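You operate a simulated robot arm through the tools that you are given. There is no shell and no other tool.

Carry out the task below with a simulated robot arm. There is one attempt and no reset: what you move stays moved.

JOB
Top up the label cards. At the end: there are three label cards in the caps drawer, made up from those on the finishing bench; whatever was shut is shut again. Leave all else as you found it, and nothing knocked over (what rides in a drawer may roll over).

The check looks at the end state, three seconds after you hand in, the way a careful person would. Anything else that was tipped, shoved, dropped, spilled or broken makes it a failure. A push-on lid holds only when it is set on centred and level and pressed home; a screw cap is set on level and turned clockwise until tight.

ROBOT AND FRAMES
A 7-joint arm with a two-finger parallel gripper, fixed in place. Base frame: the origin is on the floor under the middle of its stand, x ahead of it, y to its left, z up; the work surface is at about z = 90. Readings come in cm, rad, newtons and seconds.
It reaches about 137.2 cm from its shoulder. Its first joint turns from -2.601 to 2.601 rad. Payload 3.43 kg.
The tool frame sits at the grasp point between the pads (the TCP): z along the fingers, y along the line on which they close. The tips reach 3 cm beyond it. The gripper opens to 9.4 cm. The fingers are 2.8 cm wide and 1 cm thick; the gripper's body (5 by 9.6 cm) begins 5.5 cm behind the TCP.
Orientation is told as [roll, pitch, yaw] about the base's x, y, z axes, in that order, counted from this pose: with the fingers straight down and closing along the base's y, the tool's x points along the base's -x, its y along +y and its z along -z.

CONTROLS
- The arm moves only by the tool apply_moves. Its arguments are lists of equal length, an entry for each row: "rot": the turn, a rotation vector about the tool's x, y, z in rad, a list of three; "linear": the shift along the tool's x, y, z in cm, a list of three; "hand": the finger opening in cm, from 0 to 9.4. In form: {"rot": [[ax, ay, az], ...], "linear": [[x, y, z], ...], "hand": [hand, ...]}. A call has 1 to 20 rows; each row is the pose to reach, as a shift and turn from the pose commanded when the call began, along the tool's axes at that moment. A row lasts 0.2 s, in which the tool goes at most 5 cm and 0.15 rad; a call with a longer step from one row to the next is refused whole, and so is a gripper value outside its range. Where a pose cannot be reached the arm comes as near as it can. A force on the tool above 40 N (or 10 N above the force at the start of the call, whichever is more), or a blocked arm, ends the call early, and 0.2 s more pass. The fingers move at their own pace (about 4.5 cm/s each) and stop on an object; they squeeze with about 38 N. The grip force told is the motor's: it shows also when the fingers shut on nothing. Time passes only in rows, and 0.2 s behind the last, so rows that repeat a pose let the fingers close. It gives the time, the measured TCP pose, the force on the tool (base axes), the opening and the grip force at its end, in the units of the frame above (readings bear some noise), with the torque about the TCP (base axes, N m) and any sound that the robot's microphone picked up, and new pictures: "views" is both (left out), scene, wrist or none.
- Cameras (640 x 400 px; columns grow to the right, rows downward): "scene" is fixed at [5.13, -63.99, 156.53]; the picture's right is [-0.68, -0.74, 0.00], its down [-0.64, 0.59, -0.49] and it looks along [0.36, -0.33, -0.87] (base axes); focal length 325 px, centre (320, 200). "wrist" rides on the gripper at [7.6, 1.4, -10.2] in the tool frame; the picture's right is [-0.18, 0.98, 0.00], its down [-0.75, -0.14, -0.64] and it looks along [-0.63, -0.12, 0.77] (tool axes); focal length 243 px, centre (320, 200). There is no depth. A picture from a camera that has moved, and an enlarged one, comes with that camera's place and axes in the base frame and with its lens. The place of the scene camera against the robot may be out by one fixed shift of up to 1.8 cm in any direction.
- enlarge(camera, box): a new picture of the part [left, top, right, bottom] of that camera's present view, enlarged. No time passes.
- job_done(): hands the job in; it is judged then, once.

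Places have to be worked out from the pictures, the camera data and where the tool is seen. Open the gripper and draw the arm clear of the work before you hand the job in, unless the task says otherwise.

The tools are called after "Emit:" as name(argument=value, ...) on one line, values as JSON. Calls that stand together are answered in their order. apply_moves: Moves the arm, as the interface text tells. Its arguments: {"type":"object","properties":{"rot":{"type":"array","items":{"type":"array","items":{"type":"number"}}},"linear":{"type":"array","items":{"type":"array","items":{"type":"number"}}},"hand":{"type":"array","items":{"type":"number"}},"views":{"type":"string","enum":["both","scene","wrist","none"]}},"required":["rot","linear","hand"]} The other tools are called the same way: enlarge (camera, box) takes an enlarged picture of a part of a camera's view; job_done () hands the job in.

At the start:

```text
clock: 0.0
tcp_pos: [38.85, -90.79, 114.52]
ee_rot: [0.0, 0.0, 0.0]
wrist_force: [0.1, -0.6, 0.4]
moment: [-0.01, 0.0, 0.0]
opening: 9.4
gripper_force: 0.1
```

scene: 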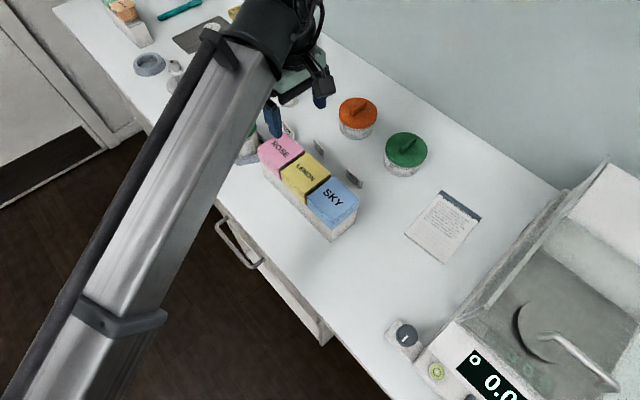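
wrist: 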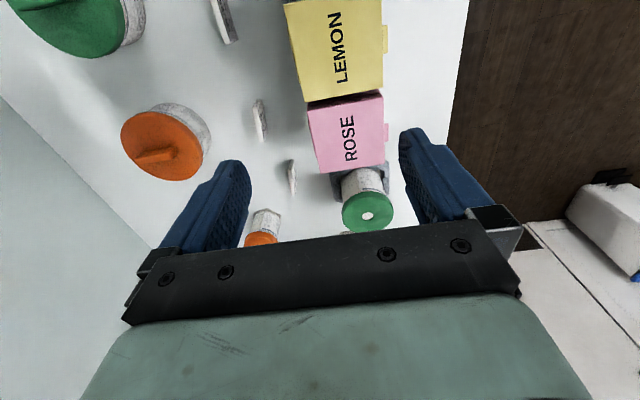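

I start by taking closer looks at both views to identify the bench objects, notes and drawers.

Emit:
enlarge(camera="scene", box=[200, 60, 500, 260])

Emit:
enlarge(camera="scene", box=[340, 180, 640, 400])

Emit:
enlarge(camera="scene", box=[0, 0, 300, 200])

Emit:
enlarge(camera="wrist", box=[100, 0, 500, 250])

```text
2.00 times, centred on (350, 160) of scene
camera zoom: at [5.13, -63.99, 156.53], right [-0.68, -0.74, 0.0], down [-0.64, 0.59, -0.49], along [0.36, -0.33, -0.87], focal length 650 px, centre (260, 280)
```

zoom: 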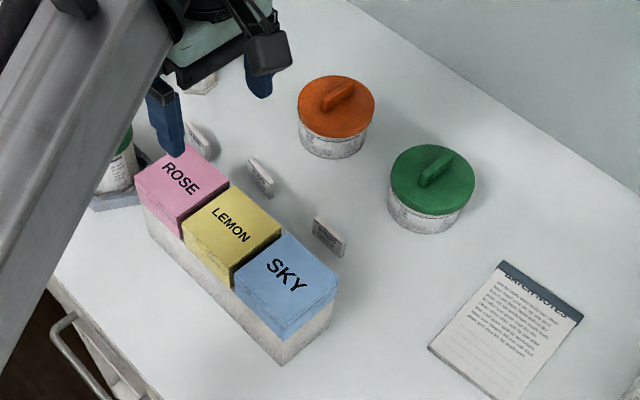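

```text
1.82 times, centred on (490, 290) of scene
camera zoom: at [5.13, -63.99, 156.53], right [-0.68, -0.74, 0.0], down [-0.64, 0.59, -0.49], along [0.36, -0.33, -0.87], focal length 591 px, centre (11, 36)
```

zoom: 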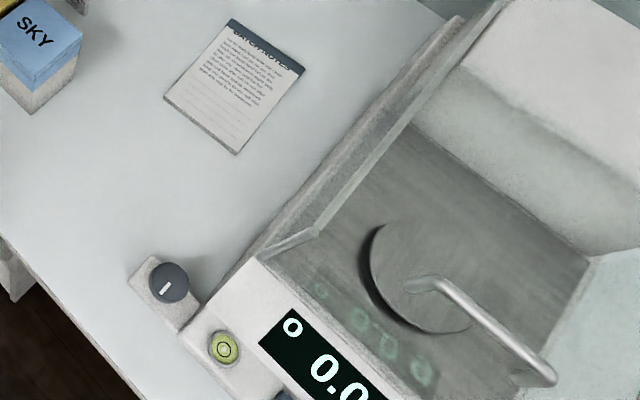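

```text
2.00 times, centred on (150, 100) of scene
camera zoom: at [5.13, -63.99, 156.53], right [-0.68, -0.74, 0.0], down [-0.64, 0.59, -0.49], along [0.36, -0.33, -0.87], focal length 650 px, centre (660, 400)
```

zoom: 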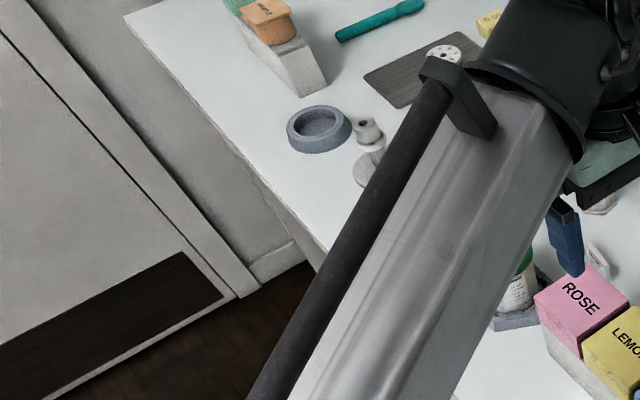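

```text
1.60 times, centred on (300, 125) of wrist
camera zoom: at [31.35, -89.27, 124.85], right [0.18, 0.98, 0.0], down [0.75, -0.14, 0.64], along [0.63, -0.12, -0.77], focal length 388 px, centre (352, 320)
```

zoom: 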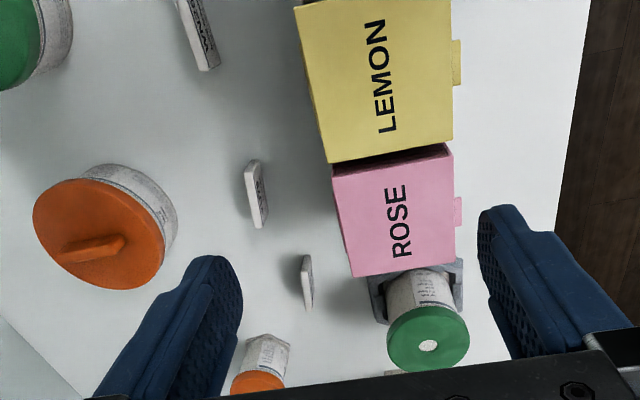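

The view shows three white tag-like items standing near the ROSE/LEMON/SKY boxes, with bench drawers along the front edge near y≈-72. I raise the arm straight up first, then swing back and turn so the wrist camera faces the drawer fronts.

Emit:
apply_moves(rot=[[0, 0, 0], [0, 0, 0], [0, 0, 0], [0, 0, 0], [0, 0, 0], [0, 0, 0], [0, 0, 0.15], [0, 0, 0.3], [0, 0, 0.45], [0, 0, 0.6], [0, 0, 0.75], [0, 0, 0.9], [0, 0, 1.05], [0, 0, 1.2], [0, 0, 1.35], [0, 0, 1.5], [0, 0, 1.57]], linear=[[0, 0, -4], [0, 0, -8], [0, 0, -12], [0, 0, -16], [0, 0, -20], [0, 0, -20], [0, 3, -20], [0, 6, -20], [0, 9, -20], [0, 12, -20], [0, 15, -20], [0, 18, -20], [0, 22, -20], [0, 26, -20], [0, 30, -20], [0, 34, -20], [0, 38, -20]], hand=[9.4, 9.4, 9.4, 9.4, 9.4, 9.4, 9.4, 9.4, 9.4, 9.4, 9.4, 9.4, 9.4, 9.4, 9.4, 9.4, 9.4])

```text
clock: 2.2
tcp_pos: [40.0, -82.16, 130.38]
ee_rot: [-0.054, -0.074, -0.554]
wrist_force: [-0.3, -1.6, -1.1]
moment: [0.07, -0.12, 0.09]
opening: 9.4
gripper_force: 0.0
out of reach, approached as far as the arm can: row 4, 5, 6, 7, 8, 9, 10
stopped in row 10: the force on the tool passed its limit at 60 N (the readings are from after the stop); the commanded pose is now the measured one
camera wrist: at [33.97, -75.96, 139.95], right [0.68, 0.74, -0.04], down [0.54, -0.46, 0.7], along [0.5, -0.5, -0.71], focal length 243 px, centre (320, 200)
```

scene: 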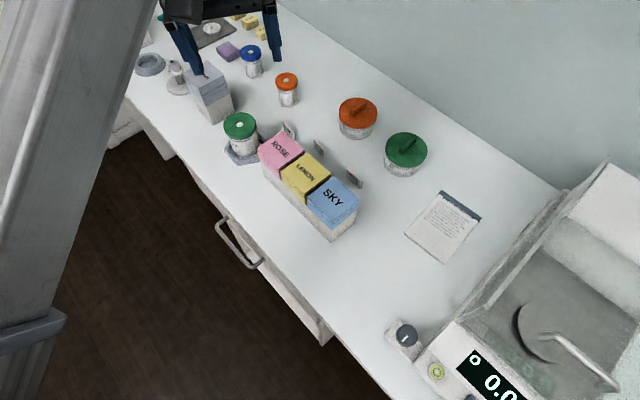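
wrist: 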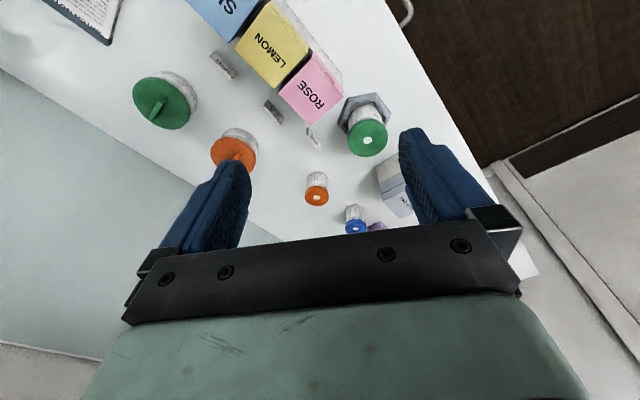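

The overhead pose was beyond reach, so the call stopped there without touching anything visible. I now draw back toward the robot and a little lower, levelling the tool and completing the turn so the wrist camera looks at the bench front.

Emit:
apply_moves(rot=[[0, 0.01, 0.1], [0, 0.02, 0.2], [-0.003, 0.03, 0.3], [-0.004, 0.04, 0.4], [-0.006, 0.05, 0.5], [-0.007, 0.056, 0.6], [-0.008, 0.065, 0.7], [-0.009, 0.075, 0.8], [-0.01, 0.084, 0.9], [-0.012, 0.095, 1.017], [-0.012, 0.095, 1.017]], linear=[[1.6, 2.5, 0.5], [3.2, 5, 1], [4.8, 7.5, 1.5], [6.4, 10, 2], [8, 12.5, 2.5], [9.6, 15, 3], [11.2, 17.5, 3.5], [12.8, 20, 4], [14.4, 22.5, 4.5], [16, 25, 5], [16, 25, 5]], hand=[9.4, 9.4, 9.4, 9.4, 9.4, 9.4, 9.4, 9.4, 9.4, 9.4, 9.4])

```text
clock: 2.6
tcp_pos: [40.13, -80.82, 130.02]
ee_rot: [-0.058, -0.082, -0.595]
wrist_force: [4.5, -1.6, -5.0]
moment: [-0.12, 0.29, -0.3]
opening: 9.37
gripper_force: 0.2
stopped in row 1: the force on the tool passed its limit at 77 N (the readings are from after the stop); the commanded pose is now the measured one
camera wrist: at [34.29, -74.27, 139.47], right [0.71, 0.71, -0.04], down [0.52, -0.48, 0.71], along [0.48, -0.52, -0.7], focal length 243 px, centre (320, 200)
```

scene: 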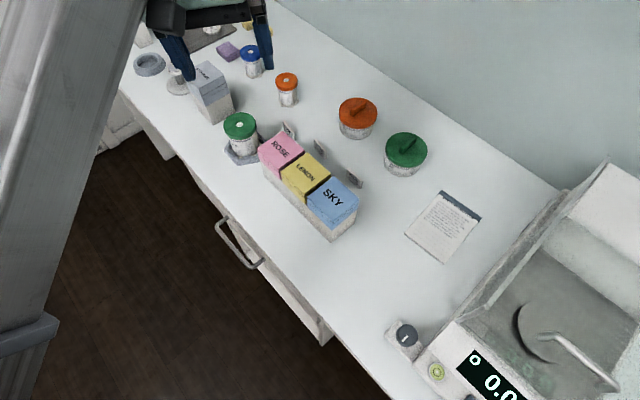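
wrist: 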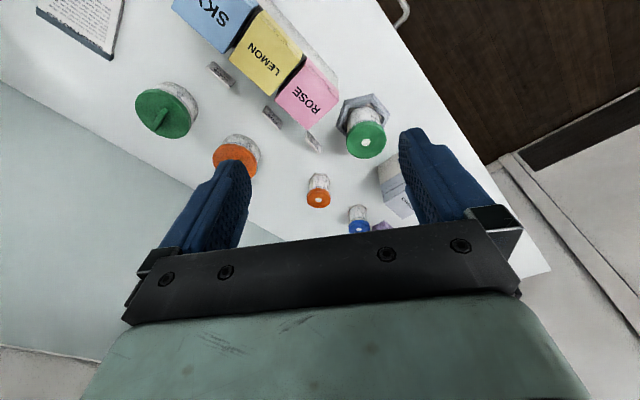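

The stop again looks like a jerk from the arm being almost stretched out (nothing is near the gripper). I ease out of that region with small, slow steps toward the robot and down.

Emit:
apply_moves(rot=[[0, 0, 0], [0, 0, 0], [0, 0, 0], [0, 0, 0], [0, 0, 0], [0, 0, 0], [0, 0, 0], [0, 0, 0], [0, 0, 0], [0, 0, 0], [0, 0, 0], [0, 0, 0]], linear=[[0.1, 0.2, 0.1], [0.3, 0.5, 0.3], [0.6, 0.9, 0.6], [1.0, 1.5, 1.0], [1.5, 2.2, 1.5], [2.1, 3.1, 2.0], [2.8, 4.1, 2.5], [3.6, 5.3, 3], [4.4, 6.5, 3.5], [5.2, 7.7, 4], [6, 8.9, 4.5], [6, 8.9, 4.5]], hand=[9.4, 9.4, 9.4, 9.4, 9.4, 9.4, 9.4, 9.4, 9.4, 9.4, 9.4, 9.4], views="none")

```text
clock: 5.2
tcp_pos: [40.47, -70.35, 124.39]
ee_rot: [-0.057, -0.084, -0.594]
wrist_force: [-2.7, -22.9, -26.9]
moment: [0.75, -1.9, 1.57]
opening: 9.4
gripper_force: 0.1
```

The force reading is oddly high for free air; I hold still a moment to see whether it is just motion, and look.

Emit:
apply_moves(rot=[[0, 0, 0], [0, 0, 0], [0, 0, 0]], linear=[[0, 0, 0], [0, 0, 0], [0, 0, 0]], hand=[9.4, 9.4, 9.4])

```text
clock: 6.0
tcp_pos: [40.45, -70.45, 124.42]
ee_rot: [-0.055, -0.083, -0.598]
wrist_force: [9.1, -15.5, -31.6]
moment: [-0.55, -0.69, 0.19]
opening: 9.4
gripper_force: 0.0
camera wrist: at [34.52, -63.92, 133.93], right [0.71, 0.71, -0.04], down [0.52, -0.48, 0.71], along [0.48, -0.52, -0.7], focal length 243 px, centre (320, 200)
```

scene: 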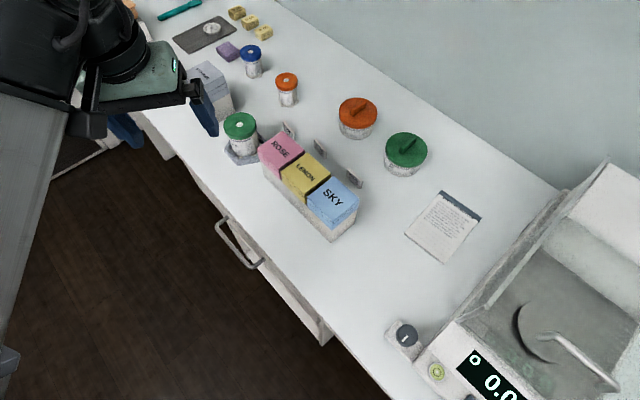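
wrist: 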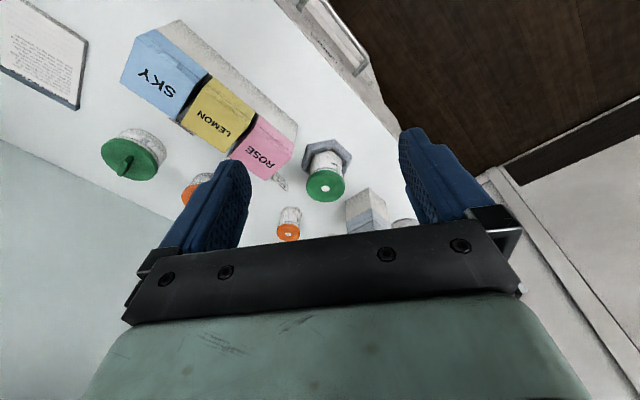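

Nothing appears in contact; I wait a bit longer to see whether the reading settles.

Emit:
apply_moves(rot=[[0, 0, 0], [0, 0, 0], [0, 0, 0], [0, 0, 0], [0, 0, 0]], linear=[[0, 0, 0], [0, 0, 0], [0, 0, 0], [0, 0, 0], [0, 0, 0]], hand=[9.4, 9.4, 9.4, 9.4, 9.4], views="none")

Emit:
enlarge(camera="scene", box=[0, 0, 320, 200])

```text
clock: 7.2
tcp_pos: [40.28, -70.42, 124.43]
ee_rot: [-0.057, -0.084, -0.596]
wrist_force: [10.4, -14.1, -30.7]
moment: [-0.71, -0.44, -0.04]
opening: 9.4
gripper_force: 0.2
```

```text
2.00 times, centred on (160, 100) of scene
camera zoom: at [5.13, -63.99, 156.53], right [-0.68, -0.74, 0.0], down [-0.64, 0.59, -0.49], along [0.36, -0.33, -0.87], focal length 650 px, centre (640, 400)
```

zoom: 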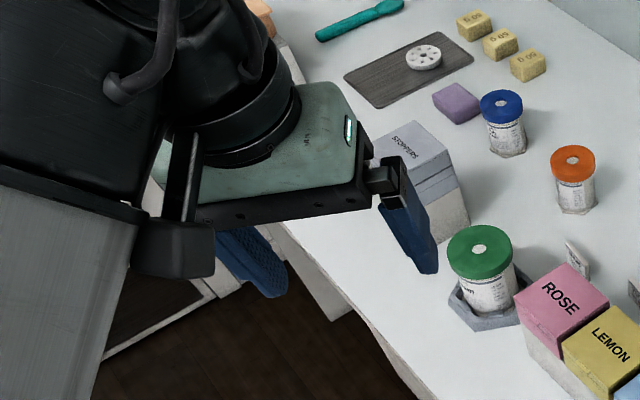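

The steady force with little moment at the TCP fits the camera block touching the arm's own forearm, not any object. Before moving on, I enlarge the handle/drawer area in both views.

Emit:
enlarge(camera="wrist", box=[260, 0, 460, 125])

Emit:
enlarge(camera="scene", box=[180, 170, 380, 370])

```text
3.20 times, centred on (360, 62) of wrist
camera zoom: at [34.51, -63.93, 133.93], right [0.71, 0.71, -0.04], down [0.52, -0.48, 0.71], along [0.48, -0.52, -0.7], focal length 776 px, centre (192, 640)
```

zoom: 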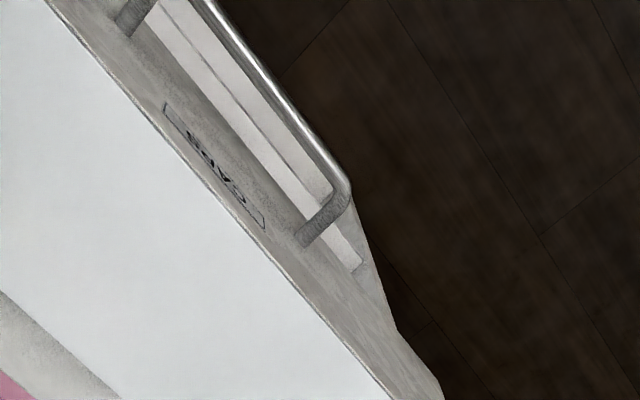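

```text
2.00 times, centred on (280, 270) of scene
camera zoom: at [5.13, -63.99, 156.53], right [-0.68, -0.74, 0.0], down [-0.64, 0.59, -0.49], along [0.36, -0.33, -0.87], focal length 650 px, centre (400, 60)
```

zoom: 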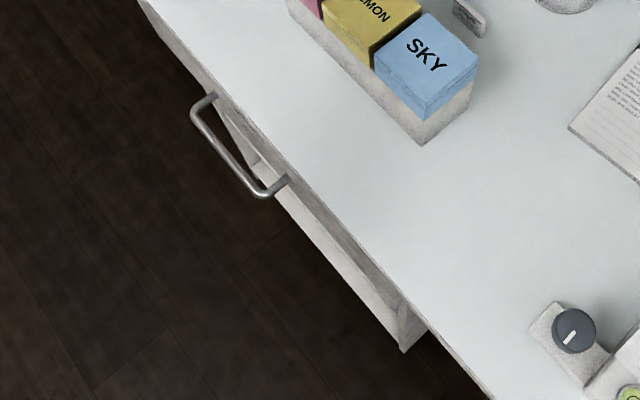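

The plate on the drawer with the bow handle reads "CAPS", bar centre about (43, -69, 77.4). Now I zoom on the small white upright items to learn whether they are the label cards.

Emit:
enlarge(camera="scene", box=[260, 100, 380, 200])

Emit:
enlarge(camera="scene", box=[400, 180, 500, 270])

Emit:
enlarge(camera="scene", box=[180, 0, 320, 110])

```text
4.00 times, centred on (320, 150) of scene
camera zoom: at [5.13, -63.99, 156.53], right [-0.68, -0.74, 0.0], down [-0.64, 0.59, -0.49], along [0.36, -0.33, -0.87], focal length 1300 px, centre (320, 400)
```

zoom: 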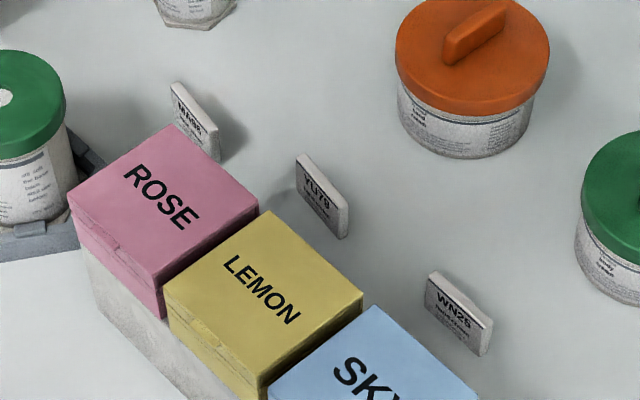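

```text
4.44 times, centred on (450, 225) of scene
camera zoom: at [5.13, -63.99, 156.53], right [-0.68, -0.74, 0.0], down [-0.64, 0.59, -0.49], along [0.36, -0.33, -0.87], focal length 1444 px, centre (-258, 89)
```

zoom: 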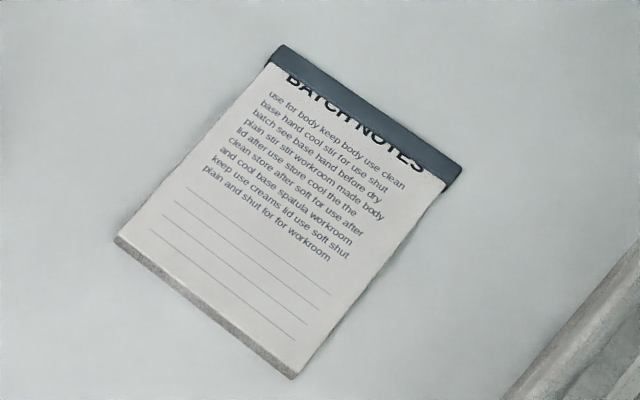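

```text
3.64 times, centred on (250, 55) of scene
camera zoom: at [5.13, -63.99, 156.53], right [-0.68, -0.74, 0.0], down [-0.64, 0.59, -0.49], along [0.36, -0.33, -0.87], focal length 1182 px, centre (574, 727)
```

zoom: 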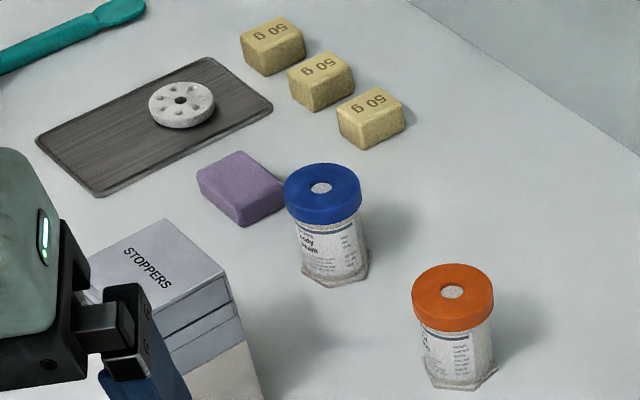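

The upright cards carry codes (MA../YU79/WN25) — these are the label cards. I turn back to yaw 0, which frees the camera block from the forearm, and move to just off the bench edge.

Emit:
apply_moves(rot=[[-0.01, 0.01, -0.08], [-0.02, 0.02, -0.17], [-0.035, 0.03, -0.26], [-0.05, 0.04, -0.36], [-0.06, 0.05, -0.46], [-0.07, 0.058, -0.54], [-0.08, 0.0645, -0.596], [-0.08, 0.0645, -0.596], [-0.08, 0.0645, -0.596]], linear=[[0, 0, 0], [0, 0, 0], [0.3, 1, 0.5], [0.7, 2.5, 1.2], [1.2, 4.3, 2.1], [1.8, 6.3, 3.1], [2.25, 8.1, 4], [2.25, 8.1, 4], [2.25, 8.1, 4]], hand=[9.4, 9.4, 9.4, 9.4, 9.4, 9.4, 9.4, 9.4, 9.4])

```text
clock: 7.4
tcp_pos: [40.48, -70.56, 124.45]
ee_rot: [-0.057, -0.085, -0.586]
wrist_force: [-1.0, -7.6, -6.7]
moment: [0.46, -0.57, 0.57]
opening: 9.39
gripper_force: 0.1
stopped in row 1: the force on the tool passed its limit at 61 N (the readings are from after the stop); the commanded pose is now the measured one
camera wrist: at [34.48, -64.04, 133.92], right [0.7, 0.71, -0.04], down [0.52, -0.47, 0.71], along [0.49, -0.52, -0.7], focal length 243 px, centre (320, 200)
```

scene: 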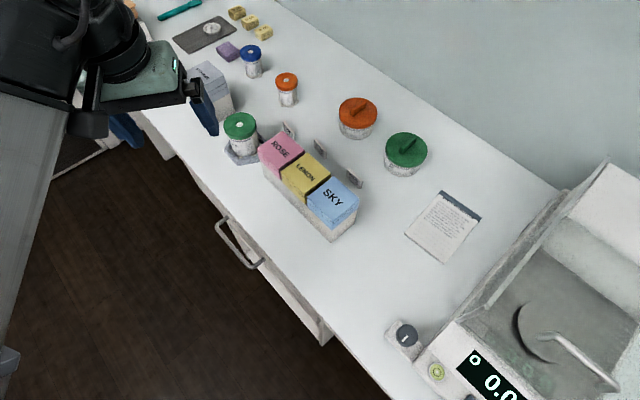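
wrist: 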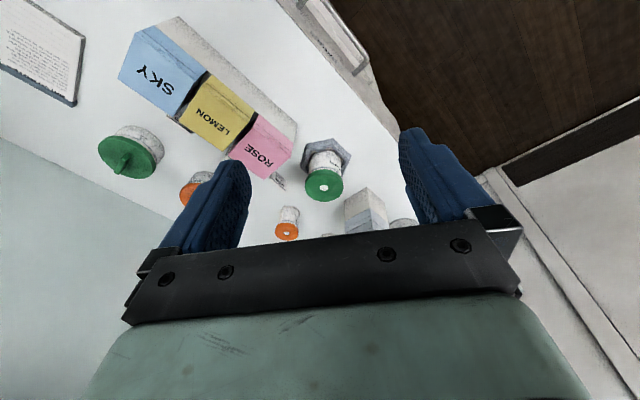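

The camera block is still lightly pressing on the forearm. The reaction pushes the tool down and outward, so I back off in that direction slowly without rotation.

Emit:
apply_moves(rot=[[0, 0, 0], [0, 0, 0], [0, 0, 0], [0, 0, 0], [0, 0, 0], [0, 0, 0], [0, 0, 0], [0, 0, 0]], linear=[[-0.1, 0, 0.3], [-0.3, -0.1, 0.7], [-0.6, -0.3, 1.3], [-1.0, -0.4, 2.0], [-1.4, -0.6, 2.8], [-1.8, -0.7, 3.6], [-2, -0.8, 4], [-2, -0.8, 4]], hand=[9.4, 9.4, 9.4, 9.4, 9.4, 9.4, 9.4, 9.4], views="none")

```text
clock: 9.2
tcp_pos: [41.9, -72.65, 120.58]
ee_rot: [-0.055, -0.085, -0.587]
wrist_force: [-0.5, 0.5, 0.0]
moment: [-0.01, 0.03, -0.02]
opening: 9.42
gripper_force: 0.1
```

Force is now zero, so contact is gone. I rotate to yaw 0 in place, slowly.

Emit:
apply_moves(rot=[[-0.01, 0.008, -0.07], [-0.02, 0.016, -0.14], [-0.03, 0.024, -0.21], [-0.04, 0.032, -0.28], [-0.05, 0.04, -0.36], [-0.06, 0.05, -0.44], [-0.07, 0.058, -0.52], [-0.08, 0.065, -0.587], [-0.08, 0.065, -0.587]], linear=[[0, 0, 0], [0, 0, 0], [0, 0, 0], [0, 0, 0], [0, 0, 0], [0, 0, 0], [0, 0, 0], [0, 0, 0], [0, 0, 0]], hand=[9.4, 9.4, 9.4, 9.4, 9.4, 9.4, 9.4, 9.4, 9.4])

```text
clock: 11.2
tcp_pos: [42.04, -72.93, 119.77]
ee_rot: [-0.011, -0.007, -0.001]
wrist_force: [0.0, -0.5, -0.4]
moment: [0.0, 0.0, -0.03]
opening: 9.38
gripper_force: 0.0
out of reach, approached as far as the arm can: row 8, 9
camera wrist: at [34.29, -71.31, 129.92], right [0.19, 0.98, -0.01], down [0.75, -0.13, 0.65], along [0.64, -0.13, -0.76], focal length 243 px, centre (320, 200)
```

scene: 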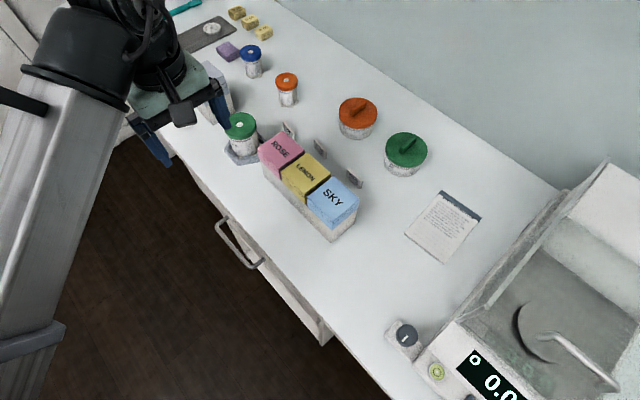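
wrist: 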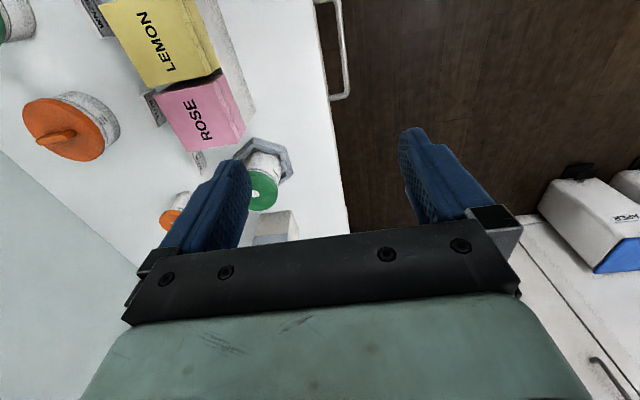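

Yaw is now 0 with no contact, and a second bench appears at the right of the wrist view. I zoom on it.

Emit:
enlarge(camera="wrist", box=[480, 130, 640, 400])

Emit:
enlarge(camera="wrist", box=[120, 0, 360, 150])

```text
1.48 times, centred on (560, 265) of wrist
camera zoom: at [34.29, -71.31, 129.92], right [0.19, 0.98, -0.01], down [0.75, -0.13, 0.65], along [0.64, -0.13, -0.76], focal length 359 px, centre (-36, 104)
```

zoom: 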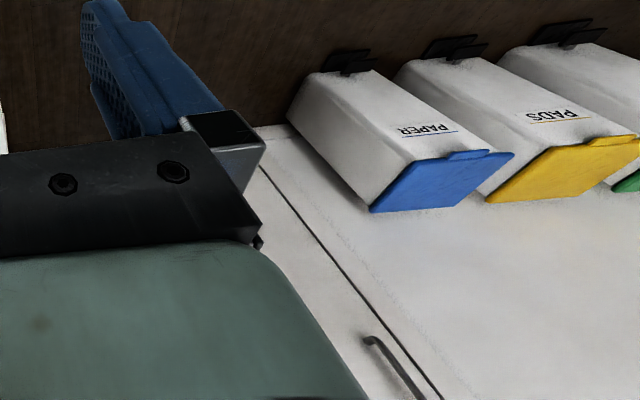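

```text
2.67 times, centred on (240, 75) of wrist
camera zoom: at [34.29, -71.31, 129.92], right [0.19, 0.98, -0.01], down [0.75, -0.13, 0.65], along [0.64, -0.13, -0.76], focal length 647 px, centre (533, 533)
```

zoom: 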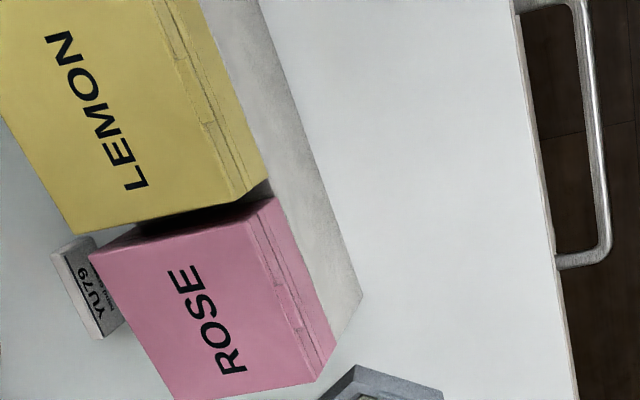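

That is a row of waste bins before cabinets, so the bench here with the cards is the one meant. Now I tilt the gripper toward horizontal (fingers toward -y) while drawing back off the bench edge and lowering, in two stages.

Emit:
apply_moves(rot=[[0.06, 0, 0], [0.15, 0, 0], [0.25, 0, 0], [0.35, 0, 0], [0.45, 0, 0], [0.55, 0, 0], [0.65, 0, 0], [0.75, 0, 0], [0.8, 0, 0], [0.8, 0, 0]], linear=[[0, 0.5, 0.5], [-0.1, 1.5, 1.5], [-0.2, 3, 3], [-0.3, 4.8, 4.8], [-0.4, 6.6, 6.6], [-0.5, 8.4, 8.4], [-0.6, 10.2, 10.2], [-0.7, 12, 12], [-0.8, 13, 13], [-0.8, 13, 13]], hand=[9.4, 9.4, 9.4, 9.4, 9.4, 9.4, 9.4, 9.4, 9.4, 9.4])

```text
clock: 13.4
tcp_pos: [42.8, -60.1, 106.58]
ee_rot: [-0.8, -0.003, -0.001]
wrist_force: [0.1, -0.4, -0.2]
moment: [-0.02, -0.01, 0.0]
opening: 9.43
gripper_force: 0.0
camera wrist: at [35.23, -51.59, 112.73], right [0.19, 0.68, -0.71], down [0.75, 0.36, 0.55], along [0.63, -0.63, -0.45], focal length 243 px, centre (320, 200)
```

scene: 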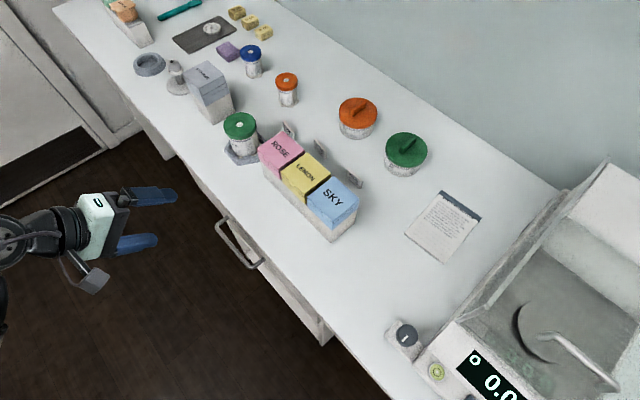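
wrist: 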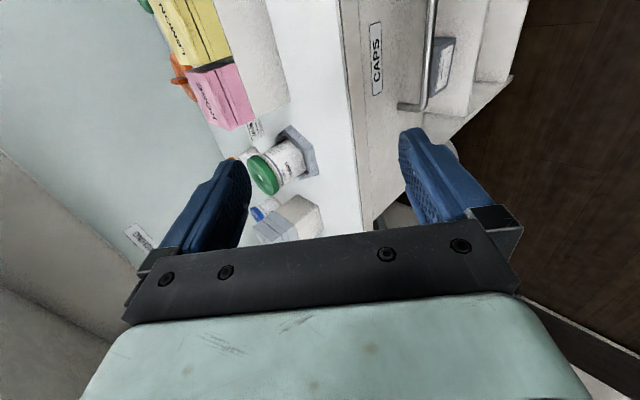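

The tilt works cleanly with zero force. I zoom on the drawer front, the shelf beneath it, and the wall sign.

Emit:
enlarge(camera="wrist", box=[320, 0, 540, 240])

Emit:
enlarge(camera="wrist", box=[90, 0, 330, 260])

```text
1.67 times, centred on (430, 120) of wrist
camera zoom: at [35.23, -51.59, 112.73], right [0.19, 0.68, -0.71], down [0.75, 0.36, 0.55], along [0.63, -0.63, -0.45], focal length 404 px, centre (137, 333)
```

zoom: 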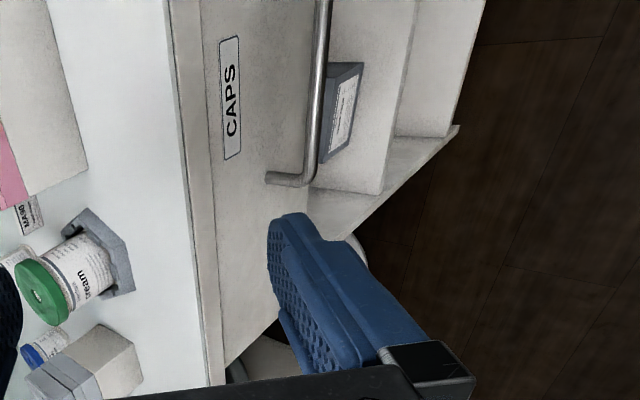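

```text
1.54 times, centred on (210, 130) of wrist
camera zoom: at [35.23, -51.59, 112.73], right [0.19, 0.68, -0.71], down [0.75, 0.36, 0.55], along [0.63, -0.63, -0.45], focal length 373 px, centre (489, 308)
```

zoom: 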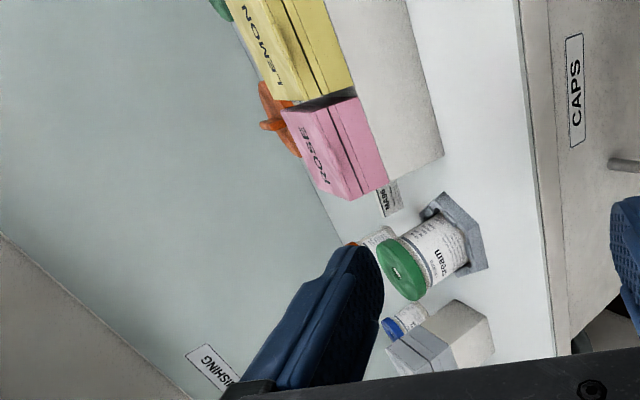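

The wall sign reads "FINISHING", and the CAPS drawer handle bar checks out at about y=-69, z=77.8, x from 35 to 51. I continue to fully horizontal and lower to handle height, staying 11 cm short of the bar.

Emit:
apply_moves(rot=[[0.07, 0, 0], [0.15, 0, 0], [0.23, 0, 0], [0.31, 0, 0], [0.39, 0, 0], [0.47, 0, 0], [0.55, 0, 0], [0.63, 0, 0], [0.71, 0, 0], [0.771, 0, 0], [0.771, 0, 0]], linear=[[0, 1.5, 1.2], [0, 3.5, 3], [0, 6, 5], [0, 8.5, 7.1], [0, 11, 9.2], [0, 13.5, 11.3], [-0.1, 16, 13.4], [-0.1, 18.5, 15.5], [-0.2, 20.8, 17.5], [-0.2, 21.9, 18.5], [-0.2, 21.9, 18.5]], hand=[9.4, 9.4, 9.4, 9.4, 9.4, 9.4, 9.4, 9.4, 9.4, 9.4, 9.4])

```text
clock: 15.8
tcp_pos: [43.15, -58.12, 78.13]
ee_rot: [-1.572, -0.002, -0.003]
wrist_force: [0.5, 0.0, 0.1]
moment: [0.04, -0.01, -0.06]
opening: 9.39
gripper_force: 0.0
camera wrist: at [35.51, -47.8, 76.74], right [0.19, 0.0, -0.98], down [0.75, 0.64, 0.14], along [0.63, -0.77, 0.12], focal length 243 px, centre (320, 200)
```

scene: 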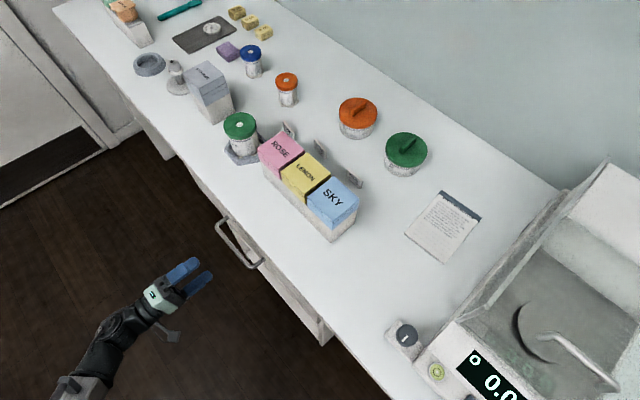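
wrist: 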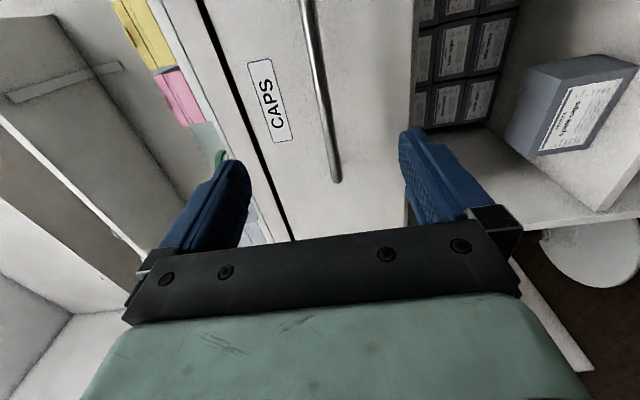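

The bar lies between the open fingers in the wrist view. I advance 10.3 cm toward the drawer (TCP y ≈ -68.4), slowly, without closing yet.

Emit:
apply_moves(rot=[[0, 0, 0], [0, 0, 0], [0, 0, 0], [0, 0, 0], [0, 0, 0], [0, 0, 0], [0, 0, 0], [0, 0, 0]], linear=[[0, 0, 1.5], [0, 0, 3.5], [0, 0, 5.5], [0, 0, 7], [0, 0, 8.5], [0, 0, 9.5], [0, 0, 10.3], [0, 0, 10.3]], hand=[9.4, 9.4, 9.4, 9.4, 9.4, 9.4, 9.4, 9.4])

```text
clock: 17.6
tcp_pos: [43.21, -68.3, 78.03]
ee_rot: [-1.57, -0.002, -0.001]
wrist_force: [0.6, 0.1, -0.8]
moment: [0.02, 0.03, -0.03]
opening: 9.42
gripper_force: 0.0
camera wrist: at [35.63, -57.95, 76.72], right [0.19, 0.0, -0.98], down [0.75, 0.64, 0.14], along [0.63, -0.77, 0.12], focal length 243 px, centre (320, 200)
```

scene: 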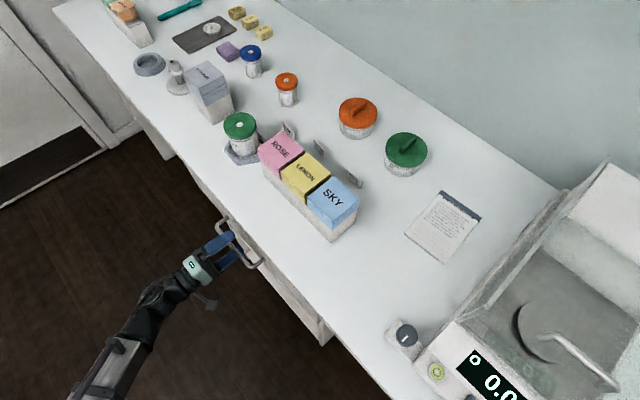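
wrist: 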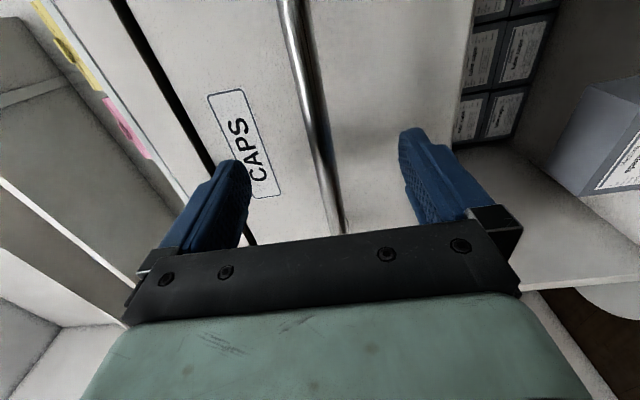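

The fingers straddle the bar; I close them on it.

Emit:
apply_moves(rot=[[0, 0, 0], [0, 0, 0], [0, 0, 0], [0, 0, 0], [0, 0, 0], [0, 0, 0], [0, 0, 0], [0, 0, 0]], linear=[[0, 0, 0], [0, 0, 0], [0, 0, 0], [0, 0, 0], [0, 0, 0], [0, 0, 0], [0, 0, 0], [0, 0, 0]], hand=[7, 5, 3, 1, 0, 0, 0, 0], views="wrist")

```text
clock: 19.1
tcp_pos: [43.15, -68.29, 77.67]
ee_rot: [-1.56, -0.003, -0.002]
wrist_force: [-1.1, -0.3, -7.5]
moment: [0.04, 0.47, -0.27]
opening: 1.18
gripper_force: 37.1
stopped in row 7: the force on the tool passed its limit at 43 N (the readings are from after the stop); the commanded pose is now the measured one
camera wrist: at [35.62, -57.91, 76.37], right [0.19, 0.01, -0.98], down [0.75, 0.64, 0.15], along [0.63, -0.77, 0.11], focal length 243 px, centre (320, 200)
```

wrist: 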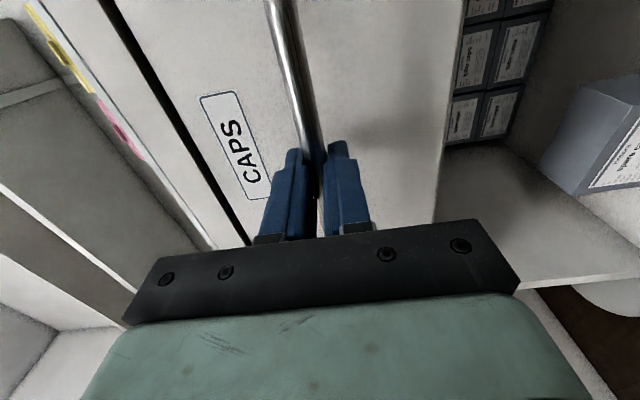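

The bar is held (opening 1.2 cm). I pull the drawer gently, 10 cm to start.

Emit:
apply_moves(rot=[[0, 0, 0], [0, 0, 0], [0, 0, 0], [0, 0, 0], [0, 0, 0], [0, 0, 0], [0, 0, 0], [0, 0, 0], [0, 0, 0], [0, 0, 0], [0, 0, 0], [0, 0, 0]], linear=[[0, 0, -0.3], [0, 0, -0.8], [0, 0, -1.5], [0, 0, -2.4], [0, 0, -3.4], [0, 0, -4.5], [0, 0, -5.6], [0, 0, -6.7], [0, 0, -7.8], [0, 0, -8.8], [0, 0, -9.5], [0, 0, -10]], hand=[0, 0, 0, 0, 0, 0, 0, 0, 0, 0, 0, 0])

```text
clock: 21.7
tcp_pos: [43.19, -58.12, 77.82]
ee_rot: [-1.561, -0.005, -0.003]
wrist_force: [-12.1, -1.1, -27.6]
moment: [0.29, 0.56, 0.83]
opening: 1.17
gripper_force: 44.7
camera wrist: at [35.63, -47.84, 76.37], right [0.19, 0.01, -0.98], down [0.75, 0.64, 0.15], along [0.63, -0.77, 0.11], focal length 243 px, centre (320, 200)
```

scene: 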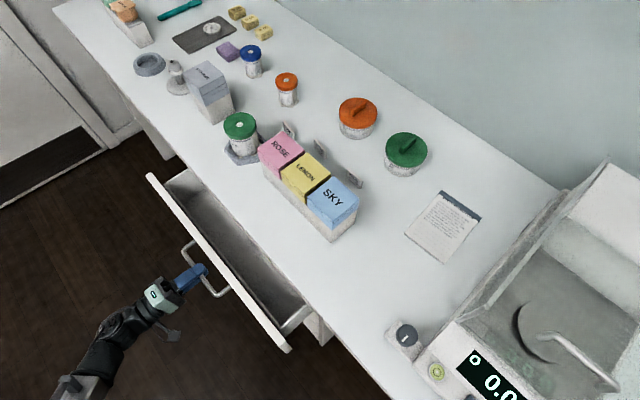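
wrist: 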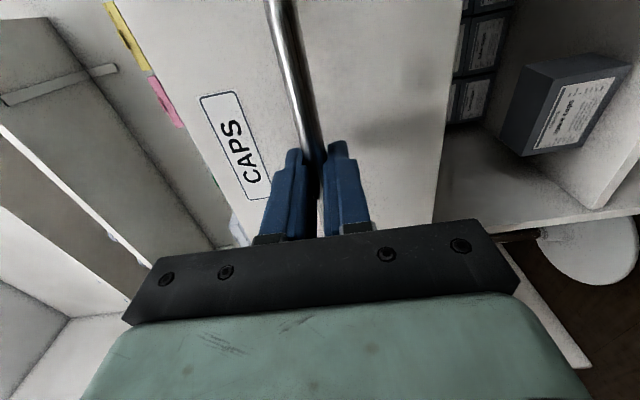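

The drawer slides out; side forces come from slight misalignment, so I correct by shifting slightly down and to -x while pulling another 8 cm.

Emit:
apply_moves(rot=[[0, 0, 0], [0, 0, 0], [0, 0, 0], [0, 0, 0], [0, 0, 0], [0, 0, 0], [0, 0, 0], [0, 0, 0], [0, 0, 0], [0, 0, 0], [0, 0, 0], [0, 0, 0]], linear=[[0.05, 0.07, 0], [0.1, 0.15, 0], [0.1, 0.16, -0.4], [0.1, 0.17, -1], [0.1, 0.18, -2], [0.1, 0.19, -3.1], [0.1, 0.2, -4.2], [0.1, 0.21, -5.3], [0.1, 0.22, -6.3], [0.1, 0.23, -7.2], [0.1, 0.23, -7.7], [0.1, 0.23, -8]], hand=[0, 0, 0, 0, 0, 0, 0, 0, 0, 0, 0, 0])

```text
clock: 24.3
tcp_pos: [43.24, -50.28, 77.76]
ee_rot: [-1.563, -0.003, 0.001]
wrist_force: [17.8, -0.5, 3.1]
moment: [-0.04, 0.38, -0.65]
opening: 1.14
gripper_force: 45.2
camera wrist: at [35.61, -39.97, 76.34], right [0.19, 0.01, -0.98], down [0.75, 0.64, 0.15], along [0.63, -0.77, 0.11], focal length 243 px, centre (320, 200)
```

scene: 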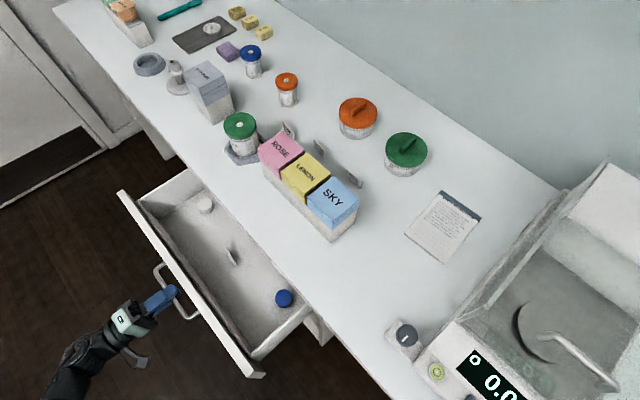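
wrist: 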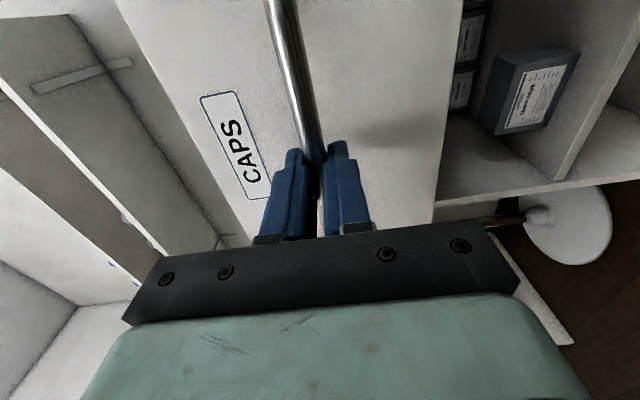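

The drawer now shows contents. I zoom in to count label cards already in it.

Emit:
enlarge(camera="scene", box=[110, 160, 330, 390])

Emit:
enlarge(camera="scene", box=[190, 190, 300, 310])

```text
1.74 times, centred on (220, 275) of scene
camera zoom: at [5.13, -63.99, 156.53], right [-0.68, -0.74, 0.0], down [-0.64, 0.59, -0.49], along [0.36, -0.33, -0.87], focal length 565 px, centre (494, 70)
```

zoom: 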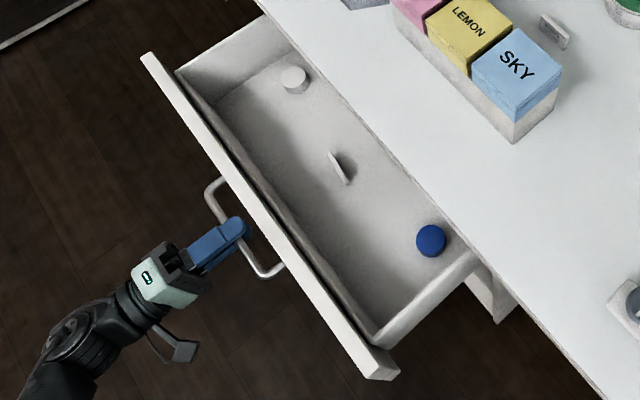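

```text
3.33 times, centred on (245, 250) of scene
camera zoom: at [5.13, -63.99, 156.53], right [-0.68, -0.74, 0.0], down [-0.64, 0.59, -0.49], along [0.36, -0.33, -0.87], focal length 1083 px, centre (570, 33)
```

zoom: 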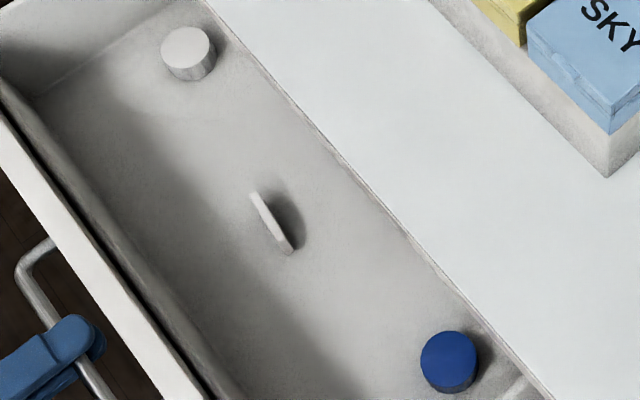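

One standing card plus a white and a blue cap are visible, but the back of the drawer is still under the bench. I pull a further 5 cm, easing the sideways load.

Emit:
apply_moves(rot=[[0, 0, 0], [0, 0, 0], [0, 0, 0], [0, 0, 0], [0, 0, 0], [0, 0, 0], [0, 0, 0], [0, 0, 0], [0, 0, 0], [0, 0, 0]], linear=[[-0.05, 0, 0], [-0.12, 0, 0], [-0.12, 0, -0.3], [-0.12, 0.01, -0.9], [-0.12, 0.02, -1.7], [-0.12, 0.03, -2.6], [-0.12, 0.04, -3.5], [-0.12, 0.04, -4.3], [-0.12, 0.05, -4.8], [-0.12, 0.05, -5]], hand=[0, 0, 0, 0, 0, 0, 0, 0, 0, 0])

```text
clock: 26.5
tcp_pos: [43.13, -45.22, 77.72]
ee_rot: [-1.56, -0.005, -0.004]
wrist_force: [-0.1, -0.9, -4.4]
moment: [0.02, 0.6, -1.22]
opening: 1.19
gripper_force: 45.2
camera wrist: at [35.64, -34.89, 76.36], right [0.19, 0.01, -0.98], down [0.75, 0.64, 0.15], along [0.63, -0.77, 0.11], focal length 243 px, centre (320, 200)
```

scene: 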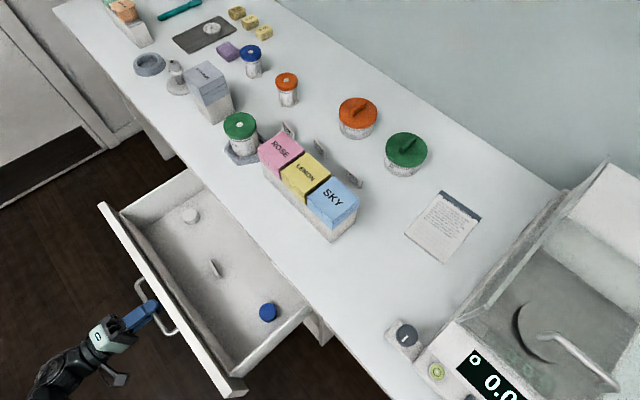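
wrist: 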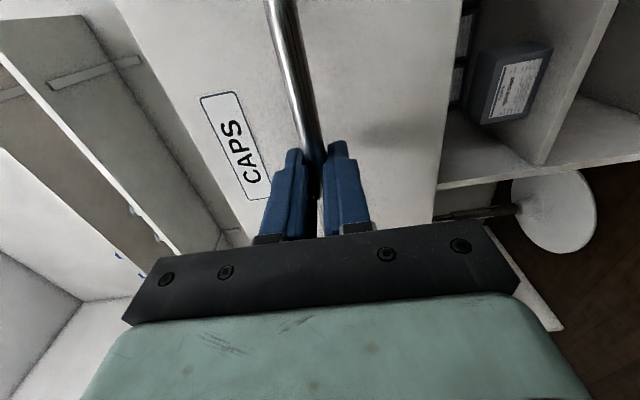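

Still only one card seen. I pull a few more cm to reveal the back, watching for the drawer's stop.

Emit:
apply_moves(rot=[[0, 0, 0], [0, 0, 0], [0, 0, 0], [0, 0, 0], [0, 0, 0], [0, 0, 0], [0, 0, 0], [0, 0, 0], [0, 0, 0]], linear=[[0, 0.02, -0.2], [0, 0.03, -0.6], [0, 0.04, -1.2], [0, 0.05, -1.9], [0, 0.06, -2.6], [0, 0.07, -3.3], [0, 0.08, -4], [0, 0.08, -4.6], [0, 0.09, -5]], hand=[0, 0, 0, 0, 0, 0, 0, 0, 0])

```text
clock: 27.5
tcp_pos: [43.29, -43.77, 77.79]
ee_rot: [-1.571, -0.002, -0.013]
wrist_force: [-6.6, 0.0, 5.2]
moment: [-0.07, 0.24, 0.37]
opening: 1.15
gripper_force: 45.0
out of reach, approached as far as the arm can: row 3, 4
stopped in row 4: the force on the tool passed its limit at 42 N (the readings are from after the stop); the commanded pose is now the measured one
camera wrist: at [35.8, -33.27, 76.27], right [0.19, 0.0, -0.98], down [0.76, 0.63, 0.14], along [0.62, -0.78, 0.12], focal length 243 px, centre (320, 200)
```

scene: 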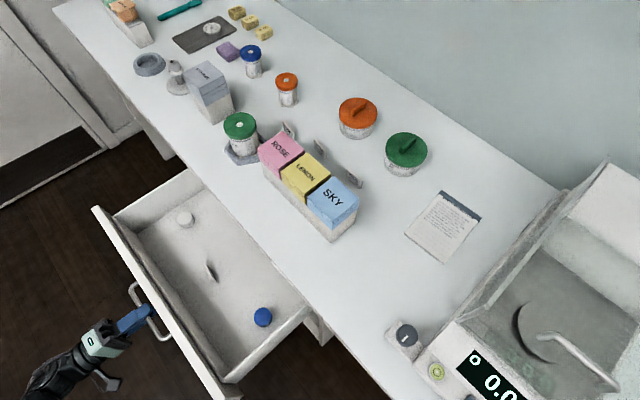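
wrist: 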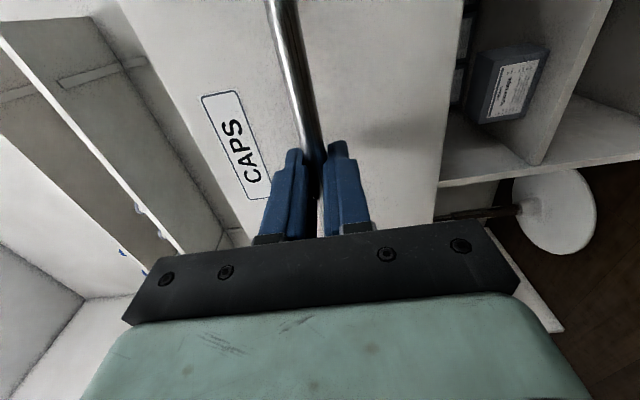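

The arm, not the drawer, hit its limit. I push the drawer back in about 4.5 cm so there is room to release the bar and back off.

Emit:
apply_moves(rot=[[0, 0, 0], [0, 0, 0], [0, 0, 0], [0, 0, 0], [0, 0, 0], [0, 0, 0], [0, 0, 0], [0, 0, 0], [0, 0, 0]], linear=[[0, 0, 0.3], [0, 0, 0.8], [0, 0, 1.5], [0, 0, 2.2], [0, 0, 2.9], [0, 0, 3.6], [0, 0, 4.1], [0, 0, 4.5], [0, 0, 4.5]], hand=[0, 0, 0, 0, 0, 0, 0, 0, 0], views="none")

```text
clock: 29.5
tcp_pos: [43.28, -48.19, 77.67]
ee_rot: [-1.57, -0.004, -0.013]
wrist_force: [-11.0, -0.6, 7.2]
moment: [-0.11, 0.4, -0.82]
opening: 1.14
gripper_force: 44.9
```

Now I open the fingers in place, then back away 4 cm along the tool axis.

Emit:
apply_moves(rot=[[0, 0, 0], [0, 0, 0], [0, 0, 0], [0, 0, 0], [0, 0, 0], [0, 0, 0], [0, 0, 0], [0, 0, 0], [0, 0, 0], [0, 0, 0]], linear=[[0, 0, 0], [0, 0, 0], [0, 0, 0], [0, 0, 0], [0, 0, -0.5], [0, 0, -1.3], [0, 0, -2.2], [0, 0, -3.1], [0, 0, -3.8], [0, 0, -4.2]], hand=[2, 4, 5, 5, 5, 5, 5, 5, 5, 5])

```text
clock: 31.7
tcp_pos: [43.43, -44.04, 77.48]
ee_rot: [-1.57, -0.004, -0.012]
wrist_force: [0.9, 0.7, -0.6]
moment: [0.0, -0.03, -0.03]
opening: 4.99
gripper_force: 0.1
camera wrist: at [35.99, -33.6, 76.12], right [0.19, 0.0, -0.98], down [0.76, 0.63, 0.14], along [0.62, -0.77, 0.12], focal length 243 px, centre (320, 200)
```

scene: 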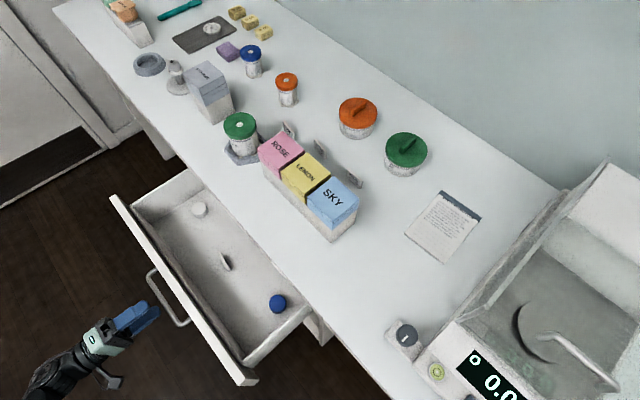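
wrist: 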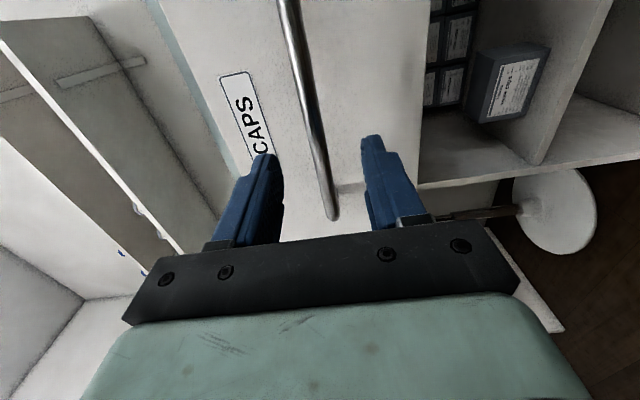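

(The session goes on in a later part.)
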